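You operate a simulated robot arm through the tools that you are given. There is no shell and no other tool.

You are at the controls of a simulated robot arm. One attempt, no reset.

TASK
Unlock machine two's keys, set a 5.9 ft line, save and lock again.
Fine: UNIT switches the display to feet; it stays in feet.

Only the result counts: the job must be done as asked and must still hold three seconds after the hand-in. Knocking over, shifting, dropping, spilling or breaking anything else fails it.

THE ROBOT
A 6-joint arm with a two-finger parallel gripper, fixed in place. Base frame: the origin is at the foot of the arm, x ahead of it, y to its left, z up. Lengths are in m, angles in rad, forces in N, time in s.
With the tool pointing down near the work surface it reaches from about 0.34 to 0.86 m from the base axis. Its first joint turns from -2.007 to 2.007 rad. Payload 3.43 kg.
The TCP is the grasp point between the finger pads, 0.034 m short of the fingertips. In the tool frame z runs along the fingers and y along their closing line. The gripper opens to 0.128 m. The fingers are 0.024 m wide and 0.012 m thick; the gripper's body (0.048 by 0.13 m) begins 0.096 m behind the TCP.
Orientation is that of the tool frame in the base frame, as a unit quaternion [x, y, z, w]. With the fingers straight down and closing along the base's y, the tool's x points along the base's -x, its y along +y and its z along -z.

THE INTERFACE
- The arm moves only by the tool servo_tool. Its argument "plan" is a list of rows, each a list of 3 entries, a list of its own where there are three numbers: the shift along the base's x, y, z in units of 25 mm (1.0 is 25 mm), then the turn, a rotation vector about the base's x, y, z in units of 8 degrees (1.0 is 8 degrees), then the opening, from 0 (shut) to 1 (fully open). In form: [[[dx, dy, dz], [ax, ay, az], fingers], ...]. A call has 1 to 20 rows; each row shifts and turns the commanded pose from where the row before left it. A call with a number of a shift or a turn outside -1 to 1 is refused whole. Each row takes 0.2 s and may step no farther than 0.05 m and 0.15 rad from the row before; otherwise, or with a gripper value out of range, the whole call is refused. Where a pose cannot be reached the arm comes as near as it can. A force on the tool above 40 N (or 10 N above the force at the start of the call, whichever is more), or a blocked arm, ends the call early, and 0.2 s more pass. The fingers move at their own pace (about 0.108 m/s each) and stop on an object; they squeeze with about 37 N. The grip force told is the motor's: it shows also when the fingers shut on nothing. Time passes only in rows, and 0.2 s behind the last, so rows that do not move let the fingers close. It gives the time, the measured TCP pose, the force on the tool (base axes), the opening and the grip force at its end, in the units of the frame above (readings bear some noise), with the torque about the TCP (base axes, N m) and any sound that the robot's microphone picked up.
- Cameras (640 x 400 px; columns grow to the right, rows downward): "scene" is fixed at [0.0473, -0.5007, 1.4139]; the picture's right is [-0.38, -0.92, 0.00], its down [-0.59, 0.24, -0.77] and it looks along [0.71, -0.29, -0.64] (base axes); focal length 214 px, centre (320, 200). "wrist" rides on the gripper at [0.076, -0.011, -0.16] in the tool frame; the picture's right is [0.15, 0.99, 0.00], its down [-0.88, 0.13, -0.46] and it looks along [-0.45, 0.07, 0.89] (tool axes); focal length 234 px, centre (320, 200). There is no depth. A picture from a camera that has moved, and an enlarged one, comes with that camera's place and axes in the base frame and with its lens.
- get_image(camera): a new picture of that camera. The clock stands still meanwhile.
- lift_body(by): slides the trunk up (or, below 0, down) by that many m; the arm rides with it, the base frame stays. It gives what a move gives, with no picture.
- close_up(camera, box): a new picture of the part [left, top, right, bottom] of that camera's present view, enlarged. The clock stands still meanwhile.
- hand_in(): hands the job in; it is judged then, once.

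Nothing tells you positions but the pictures and the camera data. Unless the task says otherwise, let go and move clear before handing in.

The tools are called after ">>>" as a command line: name --argument value ..., lists and objects as JSON in quotes. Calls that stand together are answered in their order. servo_tool: Moves the arm, as the interface text tells. Its arguments: {"type":"object","properties":{"plan":{"type":"array"}},"required":["plan"]} The other tools are called the same way: lift_body (by) slides the trunk up or down; get_image (camera) takes a picture; close_up (camera, box) takes an enlarged picture of a part of a camera's view; hand_in () hands the job in.

At the start:

```text
t: 0.0
position: [0.1645, -0.5442, 1.2164]
orientation: [0.0, 1.0, 0.0, -0.001]
contact_force: [-0.2, -0.3, -0.6]
ft_torque: [0.0, 0.01, 0.01]
opening: 0.1281
grip_force: 0.0
trunk travel left (down, up): [-0.7, 0.09]
```

scene: 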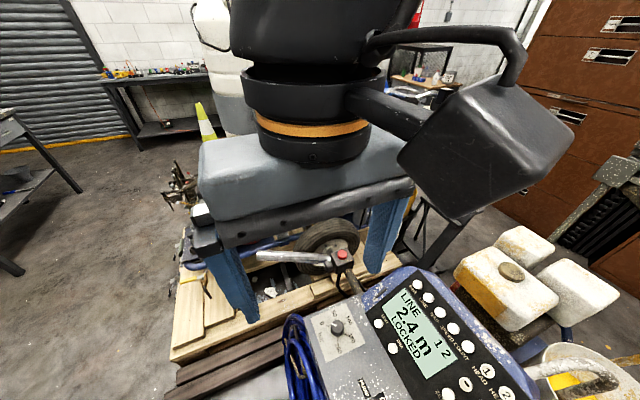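
wrist: 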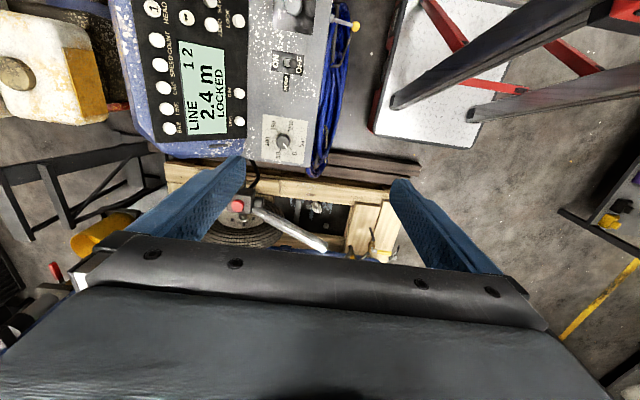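

I see a machine panel (LINE 2.4 m LOCKED) with white keys below the arm. I'll look closer at both views before moving.

>>> close_up --camera "scene" --box '[300, 250, 540, 400]'

>>> close_up --camera "wrist" --box '[100, 0, 380, 175]'

>>> get_image --camera "scene"

>>> get_image --camera "wrist"

```text
2.67 times, centred on (420, 325) of scene
camera zoom: at [0.0473, -0.5007, 1.4139], right [-0.38, -0.92, 0.0], down [-0.59, 0.24, -0.77], along [0.71, -0.29, -0.64], focal length 572 px, centre (53, -133)
```

zoom: 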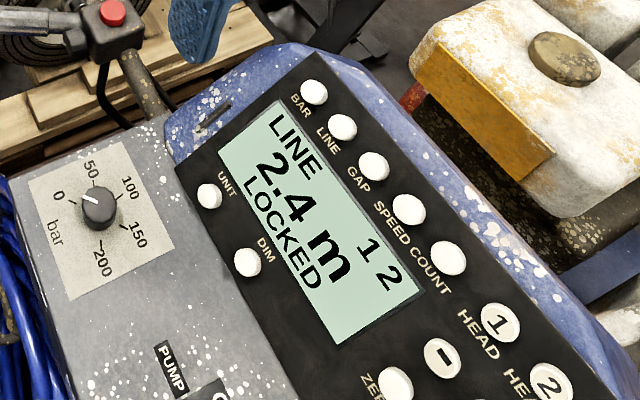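

```text
2.29 times, centred on (240, 88) of wrist
camera zoom: at [0.0877, -0.5552, 1.3766], right [-0.15, 0.99, 0.0], down [0.88, 0.13, 0.46], along [0.45, 0.07, -0.89], focal length 535 px, centre (503, 457)
```

zoom: 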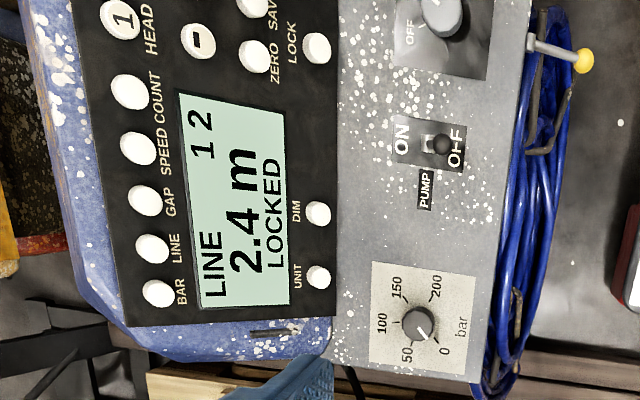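

```text
taken
```

scene: 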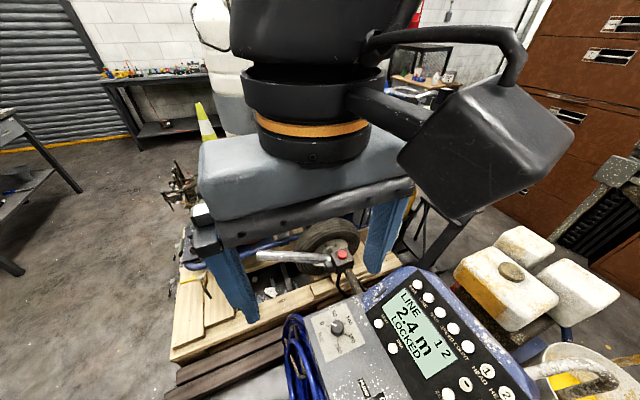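

```text
taken
camera wrist: at [0.0877, -0.5552, 1.3766], right [-0.15, 0.99, 0.0], down [0.88, 0.13, 0.46], along [0.45, 0.07, -0.89], focal length 234 px, centre (320, 200)
```

wrist: 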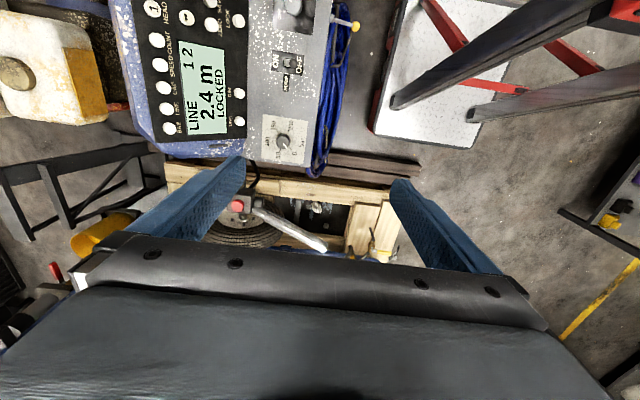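

The panel seems to sit around (0.2, -0.75, 0.8) and is tilted. I'll slide the arm toward -x at this height to get a full look at the panel and a longer baseline for triangulation.

>>> servo_tool --plan '[[[-1, 0, 0], [0, 0, 0], 1], [[-1, 0, 0], [0, 0, 0], 1], [[-1, 0, 0], [0, 0, 0], 1], [[-1, 0, 0], [0, 0, 0], 1], [[-1, 0, 0], [0, 0, 0], 1], [[-1, 0, 0], [0, 0, 0], 1], [[-1, 0, 0], [0, 0, 0], 1], [[-1, 0, 0], [0, 0, 0], 0.5]]'

>>> get_image --camera "wrist"

>>> get_image --camera "scene"

```text
t: 1.8
position: [-0.0373, -0.545, 1.2173]
orientation: [-0.001, 1.0, 0.0, 0.0]
contact_force: [0.6, 0.8, -0.1]
ft_torque: [0.0, 0.08, -0.01]
opening: 0.064
grip_force: 0.2
trunk travel left (down, up): [-0.7, 0.09]
```

```text
taken
camera wrist: at [-0.1134, -0.5563, 1.3776], right [-0.15, 0.99, 0.0], down [0.88, 0.13, 0.46], along [0.45, 0.07, -0.89], focal length 234 px, centre (320, 200)
```

wrist: 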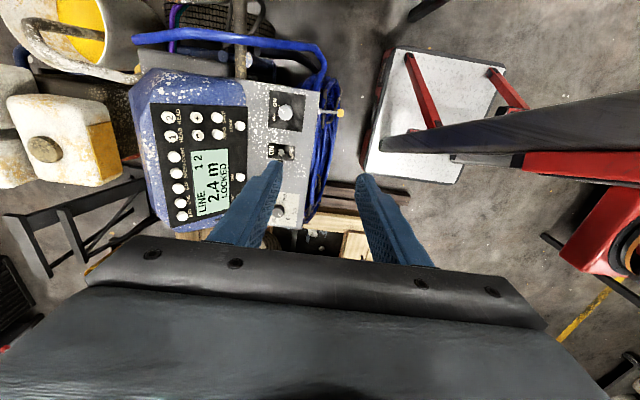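

```text
taken
```

scene: 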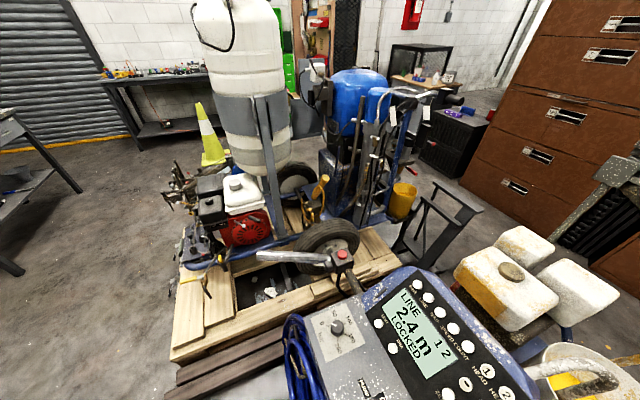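

>>> close_up --camera "wrist" --box '[130, 70, 350, 240]'

>>> close_up --camera "wrist" --box '[0, 0, 640, 240]'

>>> close_up --camera "scene" --box '[380, 60, 640, 260]'

>>> close_up --camera "scene" --box '[160, 60, 440, 300]'

```text
2.35 times, centred on (240, 155) of wrist
camera zoom: at [-0.1134, -0.5563, 1.3776], right [-0.15, 0.99, 0.0], down [0.88, 0.13, 0.46], along [0.45, 0.07, -0.89], focal length 551 px, centre (508, 306)
```

zoom: 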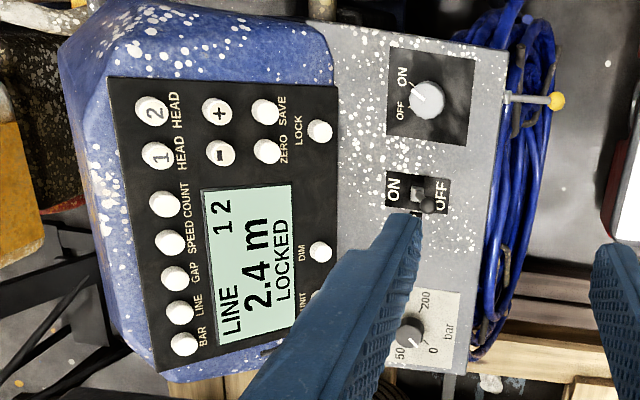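

```text
1.00 times, centred on (320, 120) of wrist (not enlarged: the box is as wide or as high as the picture)
camera zoom: at [-0.1134, -0.5563, 1.3776], right [-0.15, 0.99, 0.0], down [0.88, 0.13, 0.46], along [0.45, 0.07, -0.89], focal length 234 px, centre (320, 280)
```

zoom: 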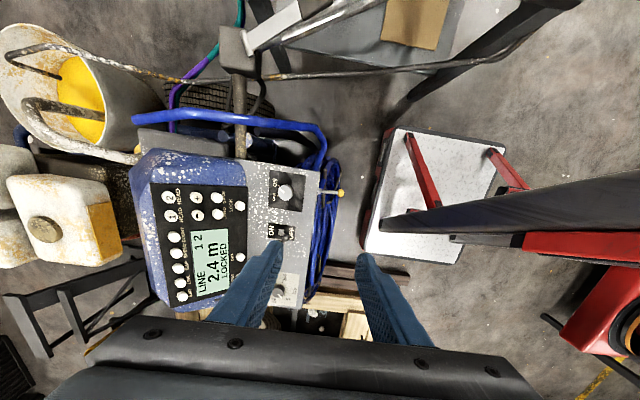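

```text
2.00 times, centred on (510, 160) of scene
camera zoom: at [0.0473, -0.5007, 1.4139], right [-0.38, -0.92, 0.0], down [-0.59, 0.24, -0.77], along [0.71, -0.29, -0.64], focal length 429 px, centre (-60, 280)
```

zoom: 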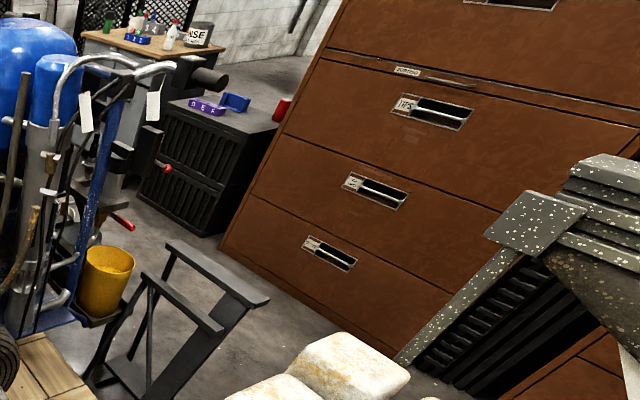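

```text
1.67 times, centred on (300, 180) of scene
camera zoom: at [0.0473, -0.5007, 1.4139], right [-0.38, -0.92, 0.0], down [-0.59, 0.24, -0.77], along [0.71, -0.29, -0.64], focal length 358 px, centre (353, 233)
```

zoom: 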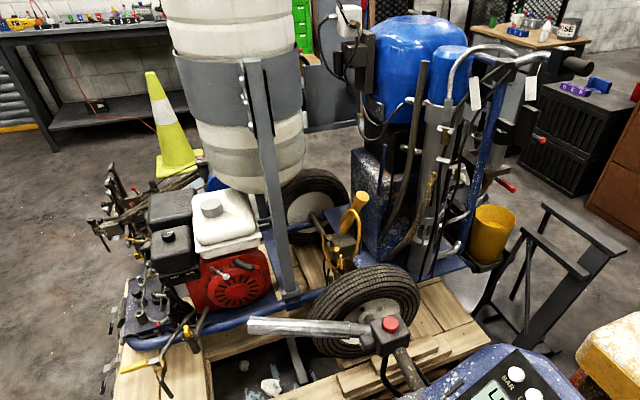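

Only one panel is visible on this side: BAR, LINE, GAP, SPEED, COUNT, HEAD 1/2, +/-, ZERO, SAVE, UNIT, DIM and LOCK keys. To find out which unit is "machine two", I'll turn the wrist camera to look toward +y and check for other machines.

>>> servo_tool --plan '[[[0, 0, 0], [0, 0, 1], 0.5], [[0, 0, 0], [0, 0, 1], 0.5], [[0, 0, 0], [0, 0, 1], 0.5], [[0, 0, 0], [0, 0, 1], 0.5], [[0, 0, 0], [0, 0, 1], 0.5], [[0, 0, 0], [0, 0, 1], 0.5], [[0, 0, 0], [0, 0, 1], 0.5], [[0, 0, 0], [0, 0, 1], 0.5], [[0, 0, 0], [0, 0, 1], 0.5], [[0, 0, 0], [0, 0, 1], 0.5], [[0, 0, 0], [0, 0, 1], 0.5], [[0, 0, 0], [1, 0, 0], 0.5], [[0, 0, 0], [1, 0, 0], 0.5], [[0, 0, 0], [1, 0, 0], 0.5]]'

>>> get_image --camera "wrist"

>>> get_image --camera "scene"

```text
t: 4.8
position: [-0.0154, -0.5457, 1.2151]
orientation: [-0.623, 0.754, 0.165, 0.128]
contact_force: [0.6, 1.0, -0.1]
ft_torque: [-0.07, -0.02, -0.01]
opening: 0.0639
grip_force: 0.2
out of reach, approached as far as the arm can: row 10, 11
trunk travel left (down, up): [-0.7, 0.09]
```

```text
taken
camera wrist: at [-0.0171, -0.6799, 1.3311], right [-1.0, 0.03, 0.03], down [0.05, 0.63, 0.78], along [0.01, 0.78, -0.63], focal length 234 px, centre (320, 200)
```

wrist: 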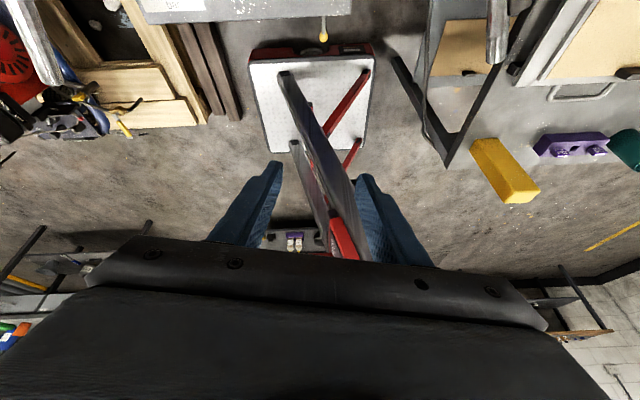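

```text
taken
```

scene: 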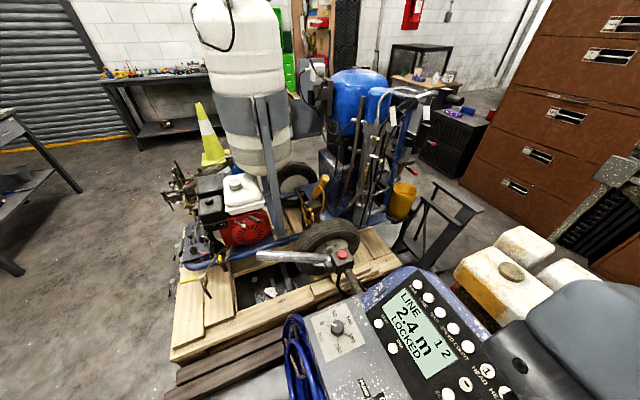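

The view toward +y shows the robot's own red/white stand and open floor. I'll tilt the camera up further to see whether another machine stands beyond.

>>> servo_tool --plan '[[[0, 0, 0], [1, 0, 0], 0.5], [[0, 0, 0], [1, 0, 0], 0.5], [[0, 0, 0], [1, 0, 0], 0.5]]'

>>> get_image --camera "wrist"

```text
t: 5.6
position: [-0.0165, -0.5196, 1.1901]
orientation: [-0.584, 0.704, 0.316, 0.252]
contact_force: [0.0, -0.3, -0.1]
ft_torque: [-0.04, 0.0, -0.03]
opening: 0.0639
grip_force: 0.1
out of reach, approached as far as the arm can: row 3
trunk travel left (down, up): [-0.7, 0.09]
```

```text
taken
camera wrist: at [-0.0173, -0.6887, 1.2418], right [-1.0, 0.02, 0.04], down [0.05, 0.26, 0.96], along [0.01, 0.96, -0.26], focal length 234 px, centre (320, 200)
```

wrist: 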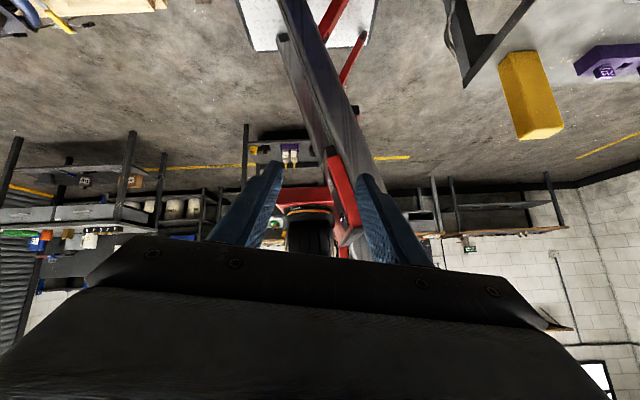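

No other console on that side. I'll bring the tool back to vertical and yaw the other way, so the camera faces -y and looks straight at the panel.

>>> servo_tool --plan '[[[0, 0, 0], [-1, 0, 0], 0.5], [[0, 0, 0], [-1, 0, 0], 0.5], [[0, 0, 0], [-1, 0, 0], 0.5], [[0, 0, 0], [-1, 0, 0], 0.5], [[0, 0, 0], [-1, 0, 0], 0.5], [[0, 0, 0], [-1, 0, 0], 0.5], [[0, 0, 0], [0, 0, -1], 0.5], [[0, 0, 0], [0, 0, -1], 0.5], [[0, 0, 0], [0, 0, -1], 0.5], [[0, 0, 0], [0, 0, -1], 0.5], [[0, 0, 0], [0, 0, -1], 0.5], [[0, 0, 0], [0, 0, -1], 0.5], [[0, 0, 0], [0, 0, -1], 0.5], [[0, 0, 0], [0, 0, -1], 0.5], [[0, 0, 0], [0, 0, -1], 0.5], [[0, 0, 0], [0, 0, -1], 0.5], [[0, 0, 0], [0, 0, -1], 0.5]]'

```text
t: 9.2
position: [-0.0159, -0.5186, 1.1907]
orientation: [0.079, 0.997, 0.008, -0.001]
contact_force: [-0.2, 0.1, -0.7]
ft_torque: [-0.01, -0.04, 0.01]
opening: 0.0642
grip_force: 0.1
trunk travel left (down, up): [-0.7, 0.09]
```

>>> servo_tool --plan '[[[0, 0, 0.5], [0, 0, -1], 0.5], [[0, 0, 0.5], [0, 0, -1], 0.5], [[0, 0, 0], [0, 0, -1], 0.5], [[0, 0, 0], [0, 0, -1], 0.5], [[0, 0, 0], [0, 0, -1], 0.5], [[0, 0, 0], [0, 0, -1], 0.5], [[0, 0, 0], [0, 0, -1], 0.5], [[0, 0, 0], [0, 0, -1], 0.5], [[0, 0, 0], [0, 0, -1], 0.5], [[0, 0, 0], [0, 0, -1], 0.5]]'

>>> get_image --camera "wrist"

>>> get_image --camera "scene"

```text
t: 11.4
position: [-0.0165, -0.5182, 1.2142]
orientation: [0.702, 0.713, 0.006, 0.005]
contact_force: [0.1, -0.1, -0.2]
ft_torque: [-0.03, -0.01, 0.06]
opening: 0.0642
grip_force: 0.1
trunk travel left (down, up): [-0.7, 0.09]
```

```text
taken
camera wrist: at [-0.0309, -0.4438, 1.3755], right [0.99, 0.16, 0.01], down [0.14, -0.88, 0.46], along [0.09, -0.45, -0.89], focal length 234 px, centre (320, 200)
```

wrist: 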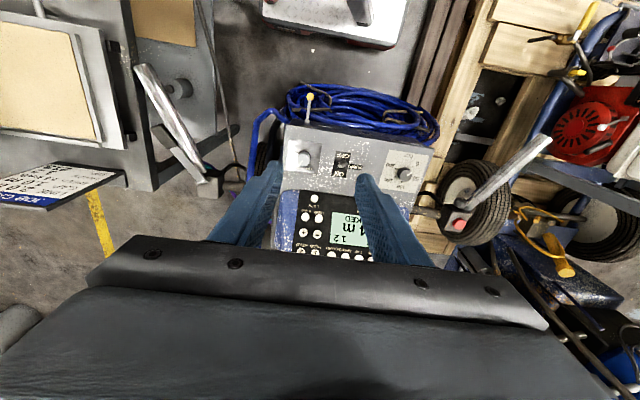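

```text
taken
```

scene: 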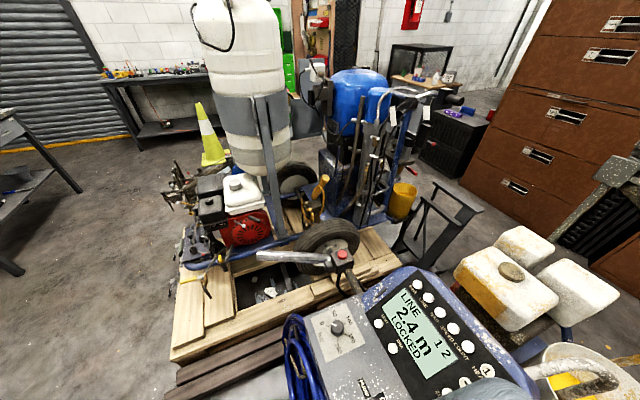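

There's a printed sign at the left of the wrist picture, on the -x side. I'll zoom in on it.

>>> close_up --camera "wrist" --box '[0, 140, 140, 230]'

>>> close_up --camera "wrist" --box '[230, 70, 450, 260]'

```text
4.44 times, centred on (70, 185) of wrist
camera zoom: at [-0.0309, -0.4438, 1.3755], right [0.99, 0.16, 0.01], down [0.14, -0.88, 0.46], along [0.09, -0.45, -0.89], focal length 1041 px, centre (1431, 267)
```

zoom: 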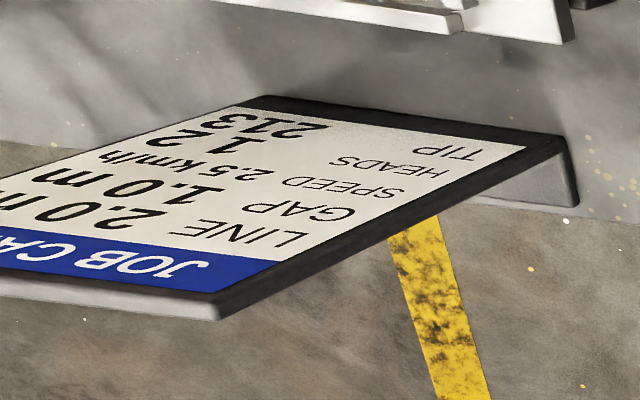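

```text
2.11 times, centred on (340, 165) of wrist
camera zoom: at [-0.0309, -0.4438, 1.3755], right [0.99, 0.16, 0.01], down [0.14, -0.88, 0.46], along [0.09, -0.45, -0.89], focal length 493 px, centre (278, 274)
```

zoom: 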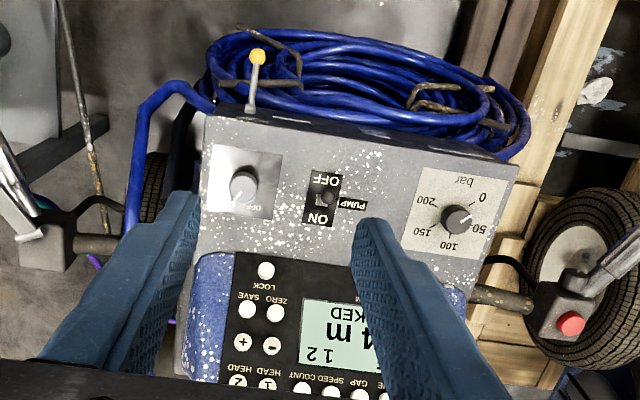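

A JOB CARD stands on the -x side (LINE 2.0 m, GAP 1.0 m, SPEED 2.5 km/h, HEADS 1 2). I'll turn the camera further toward -x to see what else is there (another machine, lock instructions).

>>> servo_tool --plan '[[[0, 0, 0], [0, 0, -1], 0.5], [[0, 0, 0], [0, 0, -1], 0.5], [[0, 0, 0], [0, 0, -1], 0.5], [[0, 0, 0], [0, 0, -1], 0.5], [[0, 0, 0], [0, 0, -1], 0.5]]'

>>> get_image --camera "wrist"

```text
t: 12.6
position: [-0.0166, -0.5192, 1.2151]
orientation: [0.903, 0.43, 0.004, 0.006]
contact_force: [-0.5, 0.1, 0.4]
ft_torque: [0.01, -0.03, -0.03]
opening: 0.064
grip_force: 0.1
trunk travel left (down, up): [-0.7, 0.09]
```

```text
taken
camera wrist: at [0.0208, -0.4524, 1.375], right [0.86, -0.51, 0.01], down [-0.46, -0.76, 0.46], along [-0.22, -0.4, -0.89], focal length 234 px, centre (320, 200)
```

wrist: 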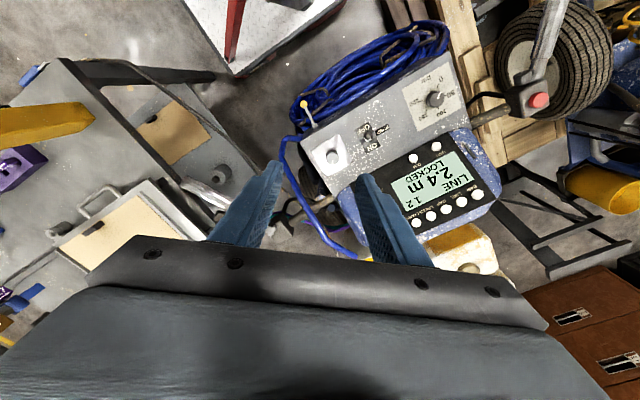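

>>> servo_tool --plan '[[[0, 0, 0], [0, 0, -1], 0.5], [[0, 0, 0], [0, 0, -1], 0.5], [[0, 0, 0], [0, 0, -1], 0.5], [[0, 0, 0], [-0.6, 0.8, 0], 0.5], [[0, 0, 0], [-0.6, 0.8, 0], 0.5], [[0, 0, 0], [-0.6, 0.8, 0], 0.5], [[0, 0, 0], [-0.6, 0.8, 0], 0.5]]'

>>> get_image --camera "wrist"

```text
t: 14.2
position: [-0.0164, -0.5196, 1.2155]
orientation: [0.934, 0.226, -0.251, 0.115]
contact_force: [-0.3, -0.2, -0.5]
ft_torque: [0.01, -0.02, -0.01]
opening: 0.0638
grip_force: 0.1
trunk travel left (down, up): [-0.7, 0.09]
```

```text
taken
camera wrist: at [0.1034, -0.4295, 1.3098], right [0.59, -0.81, 0.03], down [-0.43, -0.28, 0.86], along [-0.69, -0.52, -0.51], focal length 234 px, centre (320, 200)
```

wrist: 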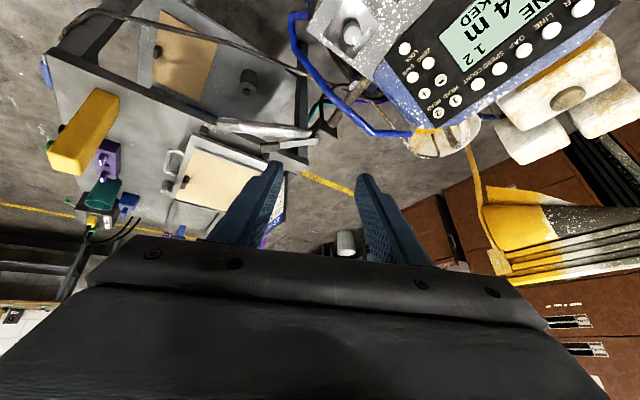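

>>> servo_tool --plan '[[[0, 0, 0], [0, 0, -1], 0.7], [[0, 0, 0], [0, 0, 0], 0.7]]'

>>> close_up --camera "wrist" --box '[240, 120, 400, 240]'

>>> get_image --camera "wrist"

```text
t: 14.8
position: [-0.0158, -0.5194, 1.215]
orientation: [0.947, 0.16, -0.259, 0.099]
contact_force: [-0.5, 0.4, -1.1]
ft_torque: [0.01, -0.02, 0.02]
opening: 0.0895
grip_force: 0.0
trunk travel left (down, up): [-0.7, 0.09]
```

```text
3.33 times, centred on (320, 180) of wrist
camera zoom: at [0.1151, -0.4472, 1.3102], right [0.47, -0.88, 0.03], down [-0.46, -0.22, 0.86], along [-0.75, -0.42, -0.51], focal length 781 px, centre (320, 267)
```

zoom: 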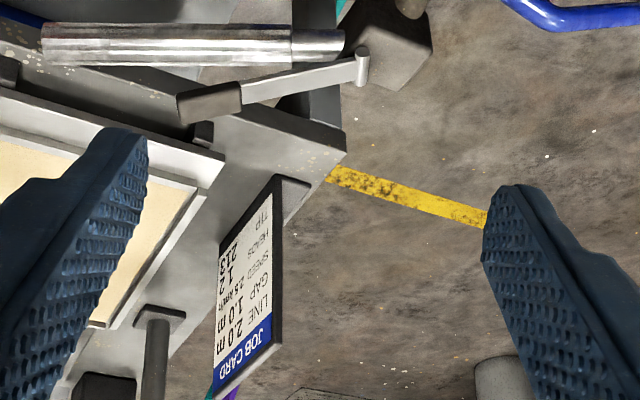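

```text
taken
camera wrist: at [0.1151, -0.4472, 1.3102], right [0.47, -0.88, 0.03], down [-0.46, -0.22, 0.86], along [-0.75, -0.42, -0.51], focal length 234 px, centre (320, 200)
```

wrist: 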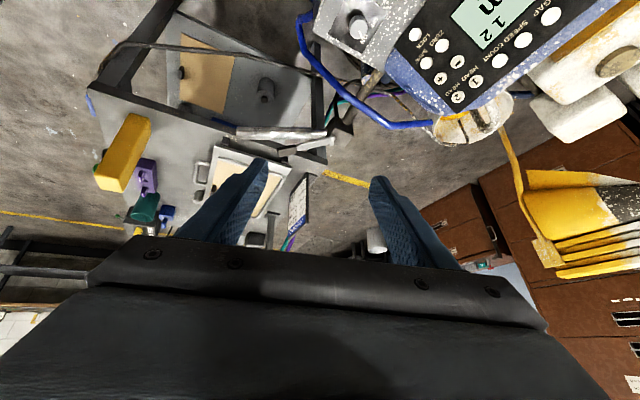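

Only one line-marking console is in reach, so this is the machine to work on. From stereo, the key face is tilted about 45° toward the robot, with LOCK ≈ (0.009, -0.727, 0.806), "-" ≈ (0.028, -0.797, 0.873) and LINE ≈ (0.178, -0.833, 0.905). Next I'll orient the tool perpendicular to that face with the camera on the +x side so it can see the display, and shut the fingers.

>>> servo_tool --plan '[[[0, 0, 0], [0.483, -0.876, 0], 0], [[0, 0, 0], [0.483, -0.876, 0], 0], [[0, 0, 0], [0.483, -0.876, 0], 0], [[0, 0, 0], [0.483, -0.876, 0], 0], [[0, 0, 0], [0, 0, -0.8], 0], [[0, 0, 0], [0, 0, -0.8], 0], [[0, 0, 0], [0, 0, -0.8], 0], [[0, 0, 0], [0, 0, 0], 0]]'

```text
t: 16.6
position: [-0.0162, -0.5179, 1.2147]
orientation: [1.0, -0.002, 0.001, 0.008]
contact_force: [-0.7, 0.0, 1.3]
ft_torque: [-0.02, 0.0, -0.01]
opening: 0.0
grip_force: 33.1
trunk travel left (down, up): [-0.7, 0.09]
```

>>> servo_tool --plan '[[[0.5, -0.5, -0.3], [-1, 0, 0], 0], [[0.5, -0.5, -0.3], [-1, 0, 0], 0], [[0.5, -0.5, -0.3], [-1, 0, 0], 0], [[0.5, 0, -0.3], [-1, 0, 0], 0], [[0, 0, -0.3], [-1, 0, 0], 0], [[0, 0, 0], [-0.5, 0, 0], 0]]'

>>> get_image --camera "wrist"

>>> get_image --camera "scene"

```text
t: 18.0
position: [0.0342, -0.5563, 1.1774]
orientation: [0.924, -0.001, 0.003, 0.383]
contact_force: [0.2, 0.2, 0.4]
ft_torque: [0.03, -0.01, 0.03]
opening: 0.0003
grip_force: 32.9
trunk travel left (down, up): [-0.7, 0.09]
```

```text
taken
camera wrist: at [0.1097, -0.4358, 1.2834], right [0.14, -0.7, 0.7], down [-0.88, 0.23, 0.41], along [-0.45, -0.68, -0.59], focal length 234 px, centre (320, 200)
```

wrist: 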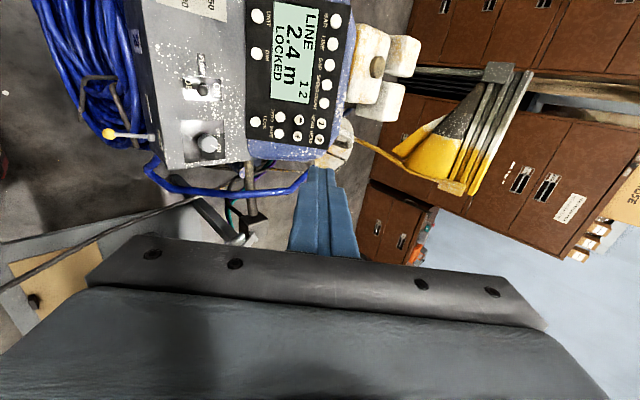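

```text
taken
```

scene: 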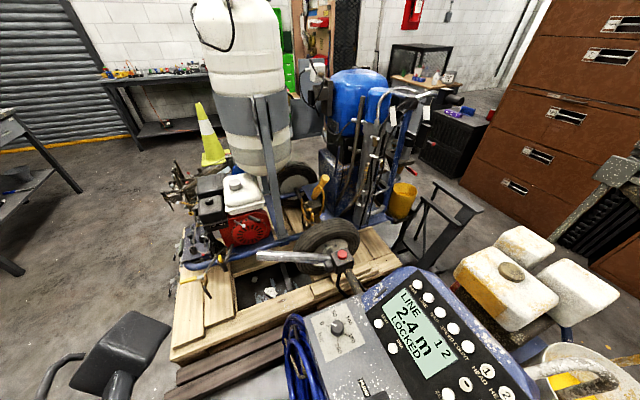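

Good view of the whole key face now; the closed fingertip shows at about (322, 168). I'll zoom in to refine the key positions.

>>> close_up --camera "wrist" --box '[230, 0, 390, 180]'

>>> close_up --camera "wrist" --box '[240, 80, 400, 190]'

```text
2.22 times, centred on (310, 90) of wrist
camera zoom: at [0.1097, -0.4358, 1.2834], right [0.14, -0.7, 0.7], down [-0.88, 0.23, 0.41], along [-0.45, -0.68, -0.59], focal length 520 px, centre (342, 444)
```

zoom: 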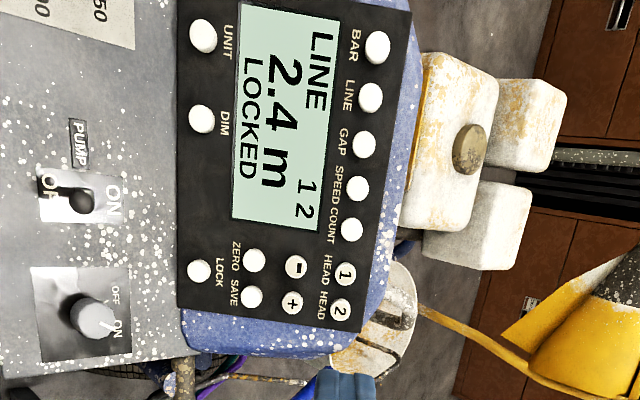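

```text
3.64 times, centred on (320, 135) of wrist
camera zoom: at [0.1097, -0.4358, 1.2834], right [0.14, -0.7, 0.7], down [-0.88, 0.23, 0.41], along [-0.45, -0.68, -0.59], focal length 852 px, centre (320, 436)
```

zoom: 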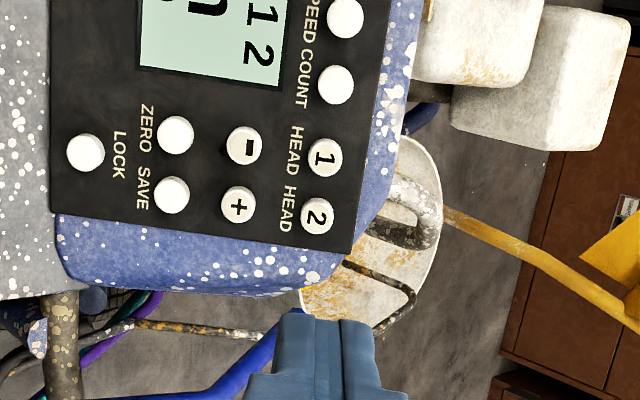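

The refined key positions agree between views (LOCK ≈ (0.007, -0.729, 0.807), SAVE ≈ (-0.011, -0.768, 0.847), "-" ≈ (0.026, -0.797, 0.875), UNIT ≈ (0.198, -0.730, 0.807)). I'm moving to hover about 5 cm off LOCK.

>>> servo_tool --plan '[[[-0.084, -0.349, -0.957], [0, 0, 0], 0], [[-0.084, -0.349, -0.957], [0, 0, 0], 0], [[-0.084, -0.349, -0.957], [0, 0, 0], 0], [[-0.084, -0.349, -0.957], [0, 0, 0], 0], [[-0.084, -0.349, -0.957], [0, 0, 0], 0], [[-0.084, -0.349, -0.957], [0, 0, 0], 0], [[-0.084, -0.349, -0.957], [0, 0, 0], 0], [[-0.084, -0.349, -0.957], [0, 0, 0], 0], [[-0.084, -0.349, -0.957], [0, 0, 0], 0], [[-0.084, -0.349, -0.957], [0, 0, 0], 0]]'

>>> get_image --camera "wrist"

>>> get_image --camera "scene"

```text
t: 20.2
position: [0.0224, -0.6382, 0.9765]
orientation: [0.924, -0.002, 0.001, 0.382]
contact_force: [-0.4, 0.8, 0.4]
ft_torque: [-0.01, 0.0, 0.0]
opening: 0.0
grip_force: 33.3
out of reach, approached as far as the arm can: row 1, 2, 3, 4
trunk travel left (down, up): [-0.7, 0.09]
```

```text
taken
camera wrist: at [0.0972, -0.5177, 1.0821], right [0.14, -0.7, 0.7], down [-0.88, 0.23, 0.41], along [-0.45, -0.68, -0.59], focal length 234 px, centre (320, 200)
```

wrist: 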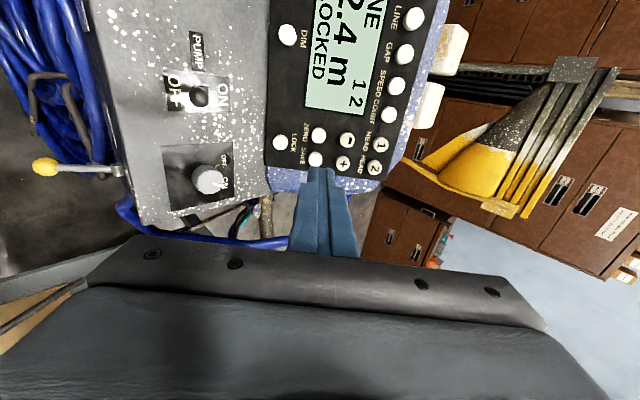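

```text
taken
```

scene: 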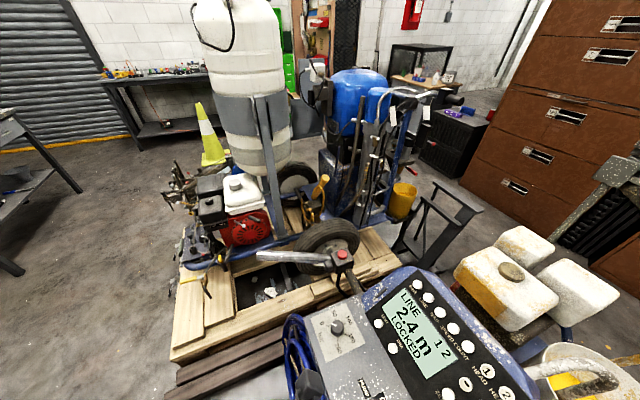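

>>> servo_tool --plan '[[[-0.123, -0.251, -0.881], [0, 0, 0], 0], [[-0.123, -0.251, -0.881], [0, 0, 0], 0], [[-0.123, -0.251, -0.881], [0, 0, 0], 0], [[-0.123, -0.251, -0.881], [0, 0, 0], 0], [[-0.123, -0.251, -0.881], [0, 0, 0], 0]]'

>>> get_image --camera "wrist"

>>> close_up --camera "wrist" --box '[220, 60, 420, 200]'

>>> get_image --camera "scene"

```text
t: 21.4
position: [0.0046, -0.6699, 0.8664]
orientation: [0.924, 0.0, 0.001, 0.382]
contact_force: [-0.5, 0.9, -0.3]
ft_torque: [0.02, 0.0, -0.01]
opening: 0.0
grip_force: 33.2
trunk travel left (down, up): [-0.7, 0.09]
```

```text
taken
camera wrist: at [0.08, -0.5495, 0.9719], right [0.14, -0.7, 0.7], down [-0.88, 0.23, 0.41], along [-0.45, -0.68, -0.59], focal length 234 px, centre (320, 200)
```

wrist: 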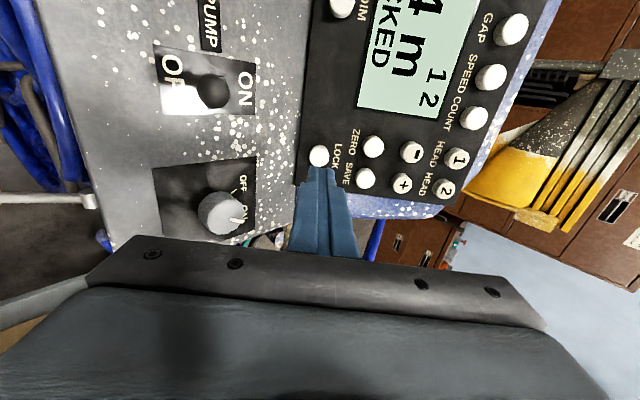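

```text
2.86 times, centred on (320, 130) of wrist
camera zoom: at [0.08, -0.5495, 0.9719], right [0.14, -0.7, 0.7], down [-0.88, 0.23, 0.41], along [-0.45, -0.68, -0.59], focal length 669 px, centre (320, 400)
```

zoom: 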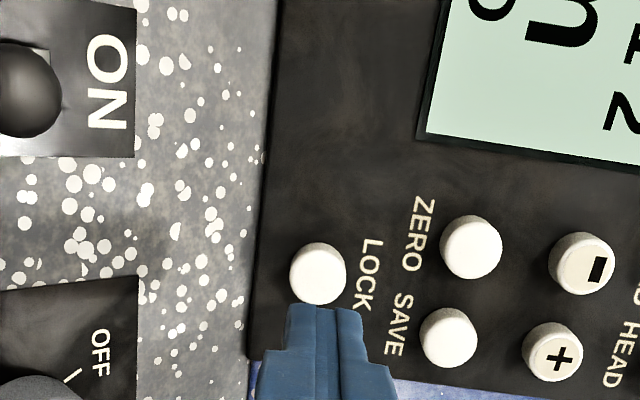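

```text
taken
```

scene: 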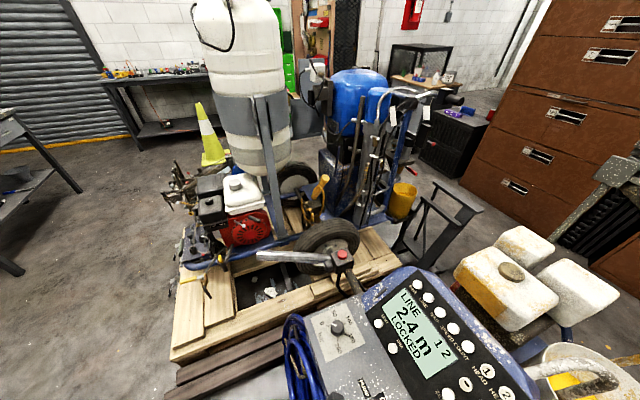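

The LOCK key sits right at the fingertip's projection, a few mm toward +x. I'll correct for that and close to roughly 1 cm, then check again.

>>> servo_tool --plan '[[[0.16, 0.04, -0.04], [0, 0, 0], 0], [[0, -0.35, -0.35], [0, 0, 0], 0], [[0, -0.35, -0.35], [0, 0, 0], 0], [[0, -0.35, -0.35], [0, 0, 0], 0]]'

>>> close_up --camera "wrist" --box '[220, 60, 420, 200]'

```text
t: 22.4
position: [0.0083, -0.693, 0.8392]
orientation: [0.924, -0.001, 0.002, 0.382]
contact_force: [0.0, 1.1, 0.5]
ft_torque: [-0.05, 0.02, 0.03]
opening: 0.0
grip_force: 32.8
trunk travel left (down, up): [-0.7, 0.09]
```

```text
2.86 times, centred on (320, 130) of wrist
camera zoom: at [0.0851, -0.5729, 0.9447], right [0.14, -0.7, 0.7], down [-0.88, 0.23, 0.41], along [-0.45, -0.67, -0.59], focal length 669 px, centre (320, 400)
```

zoom: 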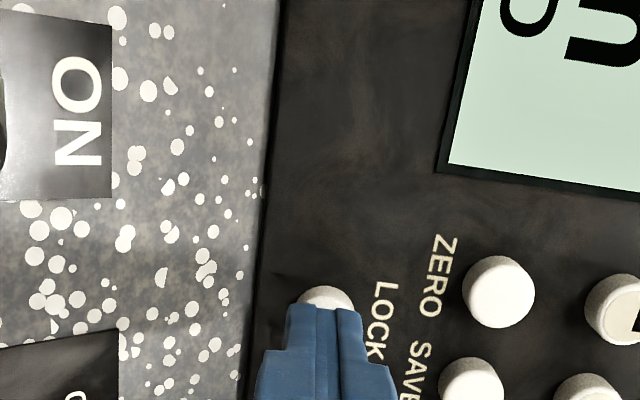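

Well aligned over LOCK. I'll advance in small steps and watch for force and sound.

>>> servo_tool --plan '[[[0.08, -0.14, -0.14], [0, 0, 0], 0], [[0, -0.14, -0.14], [0, 0, 0], 0], [[0, -0.07, -0.07], [0, 0, 0], 0]]'

```text
t: 23.2
position: [0.0111, -0.7031, 0.8313]
orientation: [0.925, -0.001, 0.002, 0.38]
contact_force: [-1.2, 1.8, 3.0]
ft_torque: [-0.03, 0.06, 0.01]
opening: 0.0002
grip_force: 32.9
trunk travel left (down, up): [-0.7, 0.09]
heard: click
```

A click was heard with a light contact force. I'll back off and read the display.

>>> servo_tool --plan '[[[0, 0.3, 0.3], [0, 0, 0], 0], [[0, 0.3, 0.3], [0, 0, 0], 0]]'

>>> close_up --camera "scene" --box '[340, 260, 540, 400]'

>>> get_image --camera "wrist"

```text
t: 23.8
position: [0.0112, -0.6875, 0.8456]
orientation: [0.924, 0.0, 0.002, 0.382]
contact_force: [-0.1, 0.6, -0.3]
ft_torque: [-0.01, -0.01, 0.01]
opening: 0.0
grip_force: 33.1
trunk travel left (down, up): [-0.7, 0.09]
```

```text
2.86 times, centred on (440, 330) of scene
camera zoom: at [0.0473, -0.5007, 1.4139], right [-0.38, -0.92, 0.0], down [-0.59, 0.24, -0.77], along [0.71, -0.29, -0.64], focal length 613 px, centre (-23, -171)
```

zoom: 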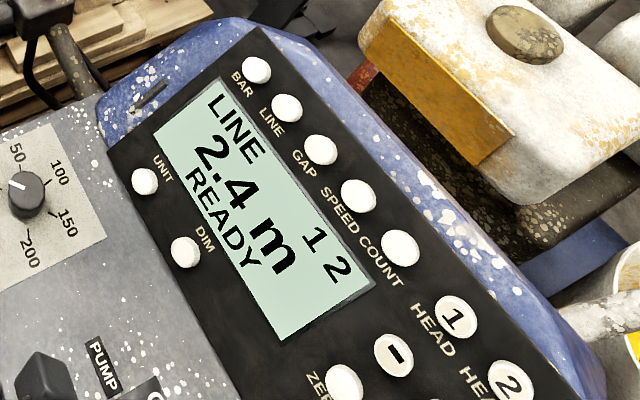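

```text
taken
camera wrist: at [0.0865, -0.5676, 0.9513], right [0.14, -0.7, 0.7], down [-0.88, 0.23, 0.41], along [-0.45, -0.67, -0.59], focal length 234 px, centre (320, 200)
```

wrist: 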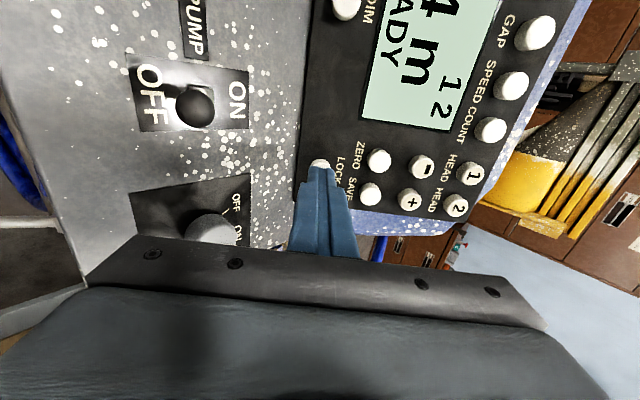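

The display now reads READY, so the keys are unlocked. Next: back off, move across to UNIT and hover.

>>> servo_tool --plan '[[[0, 0.5, 0.5], [0, 0, 0], 0], [[0, 0.4, 0.4], [0, 0, 0], 0], [[0.94, 0, 0], [0, 0, 0], 0], [[0.94, 0, 0], [0, 0, 0], 0], [[0.94, 0, 0], [0, 0, 0], 0], [[0.94, 0, 0], [0, 0, 0], 0], [[0.94, 0, 0], [0, 0, 0], 0], [[0.94, 0, 0], [0, 0, 0], 0], [[0.94, 0, 0], [0, 0, 0], 0], [[0.94, 0, 0], [0, 0, 0], 0]]'

>>> get_image --camera "wrist"

>>> get_image --camera "scene"

>>> close_up --camera "wrist" --box '[220, 60, 420, 200]'

```text
t: 26.0
position: [0.1993, -0.6656, 0.8683]
orientation: [0.924, -0.001, 0.001, 0.382]
contact_force: [-0.4, 0.4, 0.0]
ft_torque: [0.0, -0.05, 0.04]
opening: 0.0002
grip_force: 33.0
trunk travel left (down, up): [-0.7, 0.09]
```

```text
taken
camera wrist: at [0.2744, -0.5458, 0.9737], right [0.14, -0.7, 0.7], down [-0.88, 0.23, 0.41], along [-0.45, -0.68, -0.59], focal length 234 px, centre (320, 200)
```

wrist: 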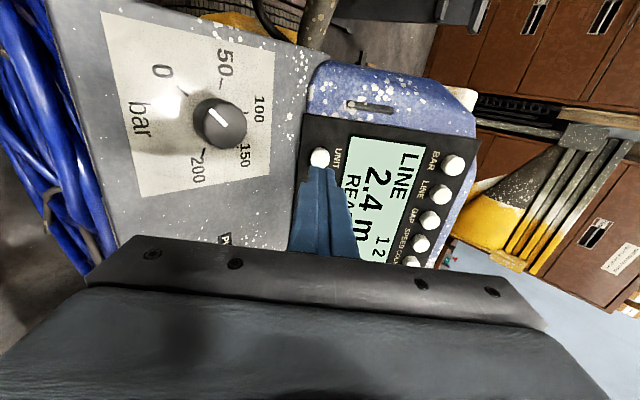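

```text
taken
```

scene: 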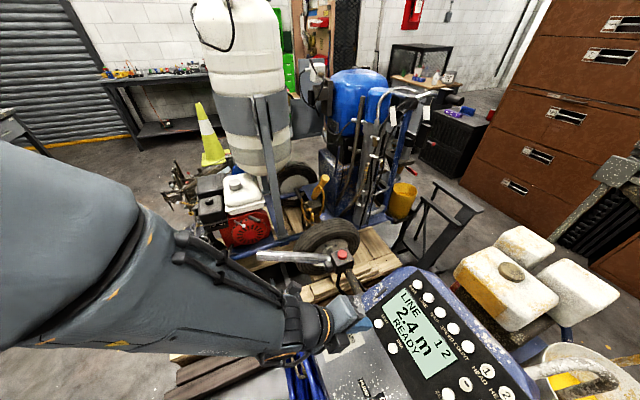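

```text
2.86 times, centred on (320, 130) of wrist
camera zoom: at [0.2744, -0.5458, 0.9737], right [0.14, -0.7, 0.7], down [-0.88, 0.23, 0.41], along [-0.45, -0.68, -0.59], focal length 669 px, centre (320, 400)
```

zoom: 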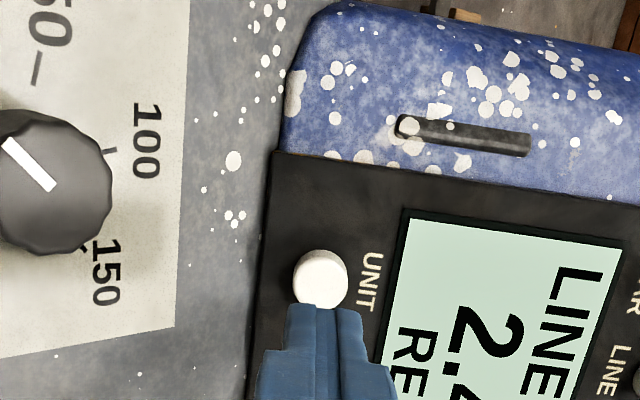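

UNIT is aligned within a few mm. I'll press it.

>>> servo_tool --plan '[[[0.16, -0.35, -0.35], [0, 0, 0], 0], [[0, -0.35, -0.35], [0, 0, 0], 0], [[0, -0.35, -0.35], [0, 0, 0], 0], [[0, -0.2, -0.2], [0, 0, 0], 0], [[0, -0.1, -0.1], [0, 0, 0], 0], [[0, -0.1, -0.1], [0, 0, 0], 0]]'

>>> close_up --camera "scene" --box '[340, 260, 540, 400]'

```text
t: 27.4
position: [0.2035, -0.7015, 0.8306]
orientation: [0.925, -0.001, 0.002, 0.381]
contact_force: [0.8, 1.6, 2.4]
ft_torque: [-0.03, 0.0, 0.01]
opening: 0.0
grip_force: 33.1
trunk travel left (down, up): [-0.7, 0.09]
heard: click
```

```text
2.86 times, centred on (440, 330) of scene
camera zoom: at [0.0473, -0.5007, 1.4139], right [-0.38, -0.92, 0.0], down [-0.59, 0.24, -0.77], along [0.71, -0.29, -0.64], focal length 613 px, centre (-23, -171)
```

zoom: 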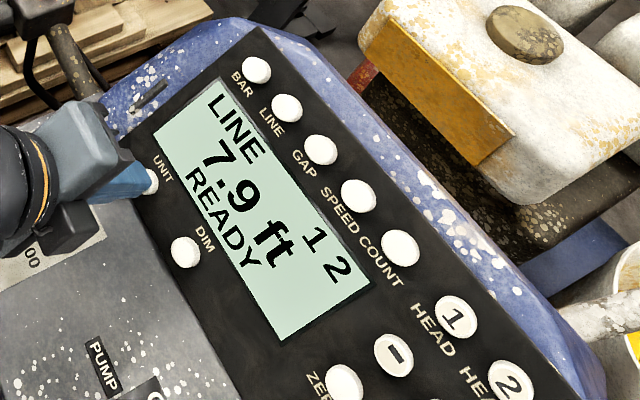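

UNIT worked: display shows 7.9 ft READY. Now I'll retreat and move to the "-" key.

>>> servo_tool --plan '[[[0, 0.4, 0.4], [0, 0, 0], 0], [[0, 0.5, 0.5], [0, 0, 0], 0], [[0, 0.5, 0.5], [0, 0, 0], 0], [[-0.8725, -0.3935, 0.3065], [0, 0, 0], 0], [[-0.8725, -0.3935, 0.3065], [0, 0, 0], 0], [[-0.8725, -0.3935, 0.3065], [0, 0, 0], 0], [[-0.8725, -0.3935, 0.3065], [0, 0, 0], 0], [[-0.8725, -0.3935, 0.3065], [0, 0, 0], 0], [[-0.8725, -0.3935, 0.3065], [0, 0, 0], 0], [[-0.8725, -0.3935, 0.3065], [0, 0, 0], 0], [[-0.8725, -0.3935, 0.3065], [0, 0, 0], 0]]'

>>> get_image --camera "wrist"

>>> close_up --camera "wrist" --box '[220, 60, 420, 200]'

>>> close_up --camera "scene" --box '[340, 260, 540, 400]'

```text
t: 29.8
position: [0.0293, -0.7442, 0.9273]
orientation: [0.925, -0.001, 0.002, 0.38]
contact_force: [0.0, 0.3, -0.5]
ft_torque: [-0.01, -0.01, -0.03]
opening: 0.0001
grip_force: 33.4
trunk travel left (down, up): [-0.7, 0.09]
```

```text
taken
camera wrist: at [0.1049, -0.6252, 1.0335], right [0.14, -0.7, 0.7], down [-0.88, 0.23, 0.41], along [-0.45, -0.67, -0.59], focal length 234 px, centre (320, 200)
```

wrist: 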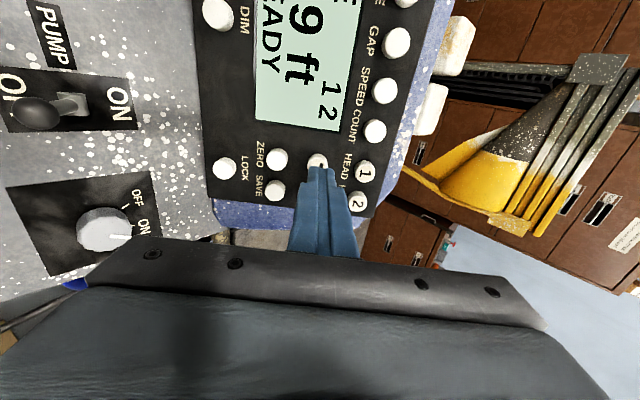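

```text
2.86 times, centred on (320, 130) of wrist
camera zoom: at [0.1049, -0.6252, 1.0335], right [0.14, -0.7, 0.7], down [-0.88, 0.23, 0.41], along [-0.45, -0.67, -0.59], focal length 669 px, centre (320, 400)
```

zoom: 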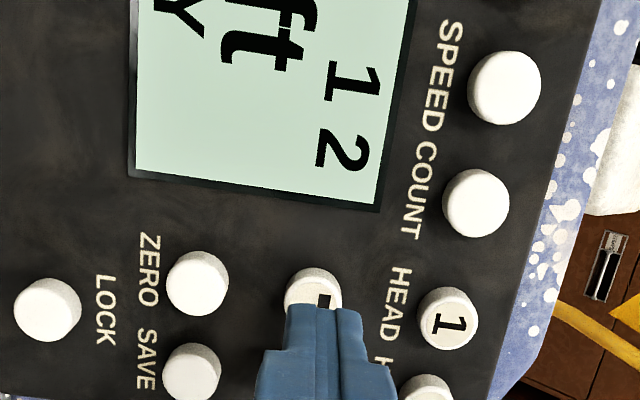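

```text
2.86 times, centred on (440, 330) of scene
camera zoom: at [0.0473, -0.5007, 1.4139], right [-0.38, -0.92, 0.0], down [-0.59, 0.24, -0.77], along [0.71, -0.29, -0.64], focal length 613 px, centre (-23, -171)
```

zoom: 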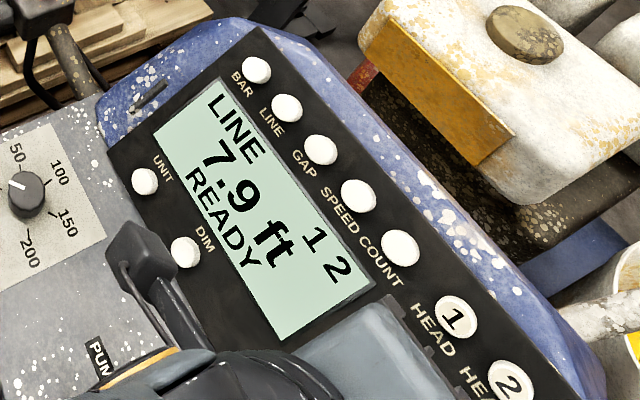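

"-" is aligned, and the display stays visible to the scene camera from here. Pressing "-" once to learn the step size.

>>> servo_tool --plan '[[[0, -0.29, -0.41], [0, 0, 0], 0], [[0, -0.35, -0.35], [0, 0, 0], 0], [[0, -0.2, -0.2], [0, 0, 0], 0], [[0, -0.1, -0.1], [0, 0, 0], 0], [[0, -0.1, -0.1], [0, 0, 0], 0]]'

>>> close_up --camera "scene" --box '[340, 260, 540, 400]'

>>> close_up --camera "wrist" --box '[220, 60, 420, 200]'

```text
t: 31.0
position: [0.0297, -0.7703, 0.899]
orientation: [0.924, -0.002, 0.001, 0.381]
contact_force: [-0.5, 2.6, 1.8]
ft_torque: [0.01, 0.02, -0.01]
opening: 0.0
grip_force: 33.2
trunk travel left (down, up): [-0.7, 0.09]
heard: click
```

```text
2.86 times, centred on (440, 330) of scene
camera zoom: at [0.0473, -0.5007, 1.4139], right [-0.38, -0.92, 0.0], down [-0.59, 0.24, -0.77], along [0.71, -0.29, -0.64], focal length 613 px, centre (-23, -171)
```

zoom: 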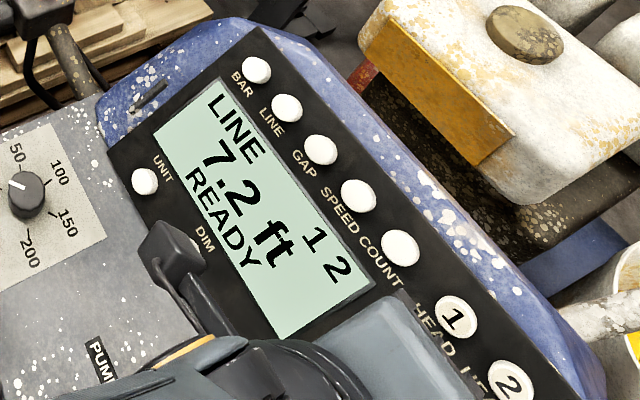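

```text
2.86 times, centred on (320, 130) of wrist
camera zoom: at [0.1044, -0.6507, 1.0047], right [0.14, -0.7, 0.7], down [-0.88, 0.23, 0.41], along [-0.45, -0.67, -0.59], focal length 669 px, centre (320, 400)
```

zoom: 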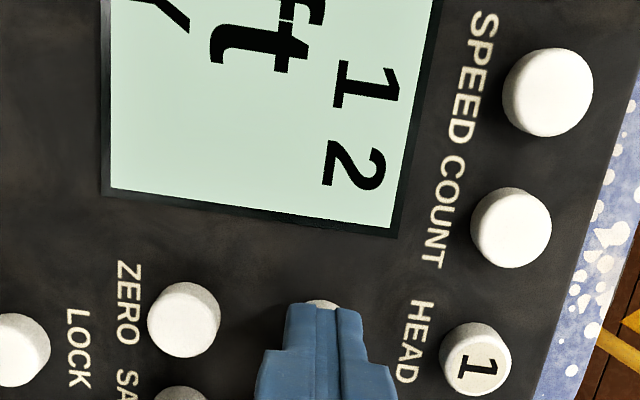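

Display went 7.9 → 7.2 ft (2.4 → 2.2 m). I'll release and recheck, in case the key repeats while held.

>>> servo_tool --plan '[[[0, 0.3, 0.3], [0, 0, 0], 0], [[0, 0.2, 0.2], [0, 0, 0], 0]]'

>>> close_up --camera "scene" --box '[340, 260, 540, 400]'

```text
t: 31.6
position: [0.0284, -0.7596, 0.9117]
orientation: [0.924, 0.0, 0.002, 0.383]
contact_force: [0.1, 0.8, -0.4]
ft_torque: [0.0, 0.01, 0.02]
opening: 0.0
grip_force: 32.8
trunk travel left (down, up): [-0.7, 0.09]
```

```text
2.86 times, centred on (440, 330) of scene
camera zoom: at [0.0473, -0.5007, 1.4139], right [-0.38, -0.92, 0.0], down [-0.59, 0.24, -0.77], along [0.71, -0.29, -0.64], focal length 613 px, centre (-23, -171)
```

zoom: 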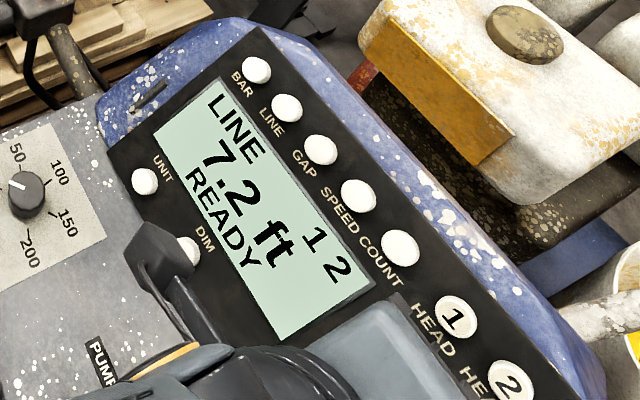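

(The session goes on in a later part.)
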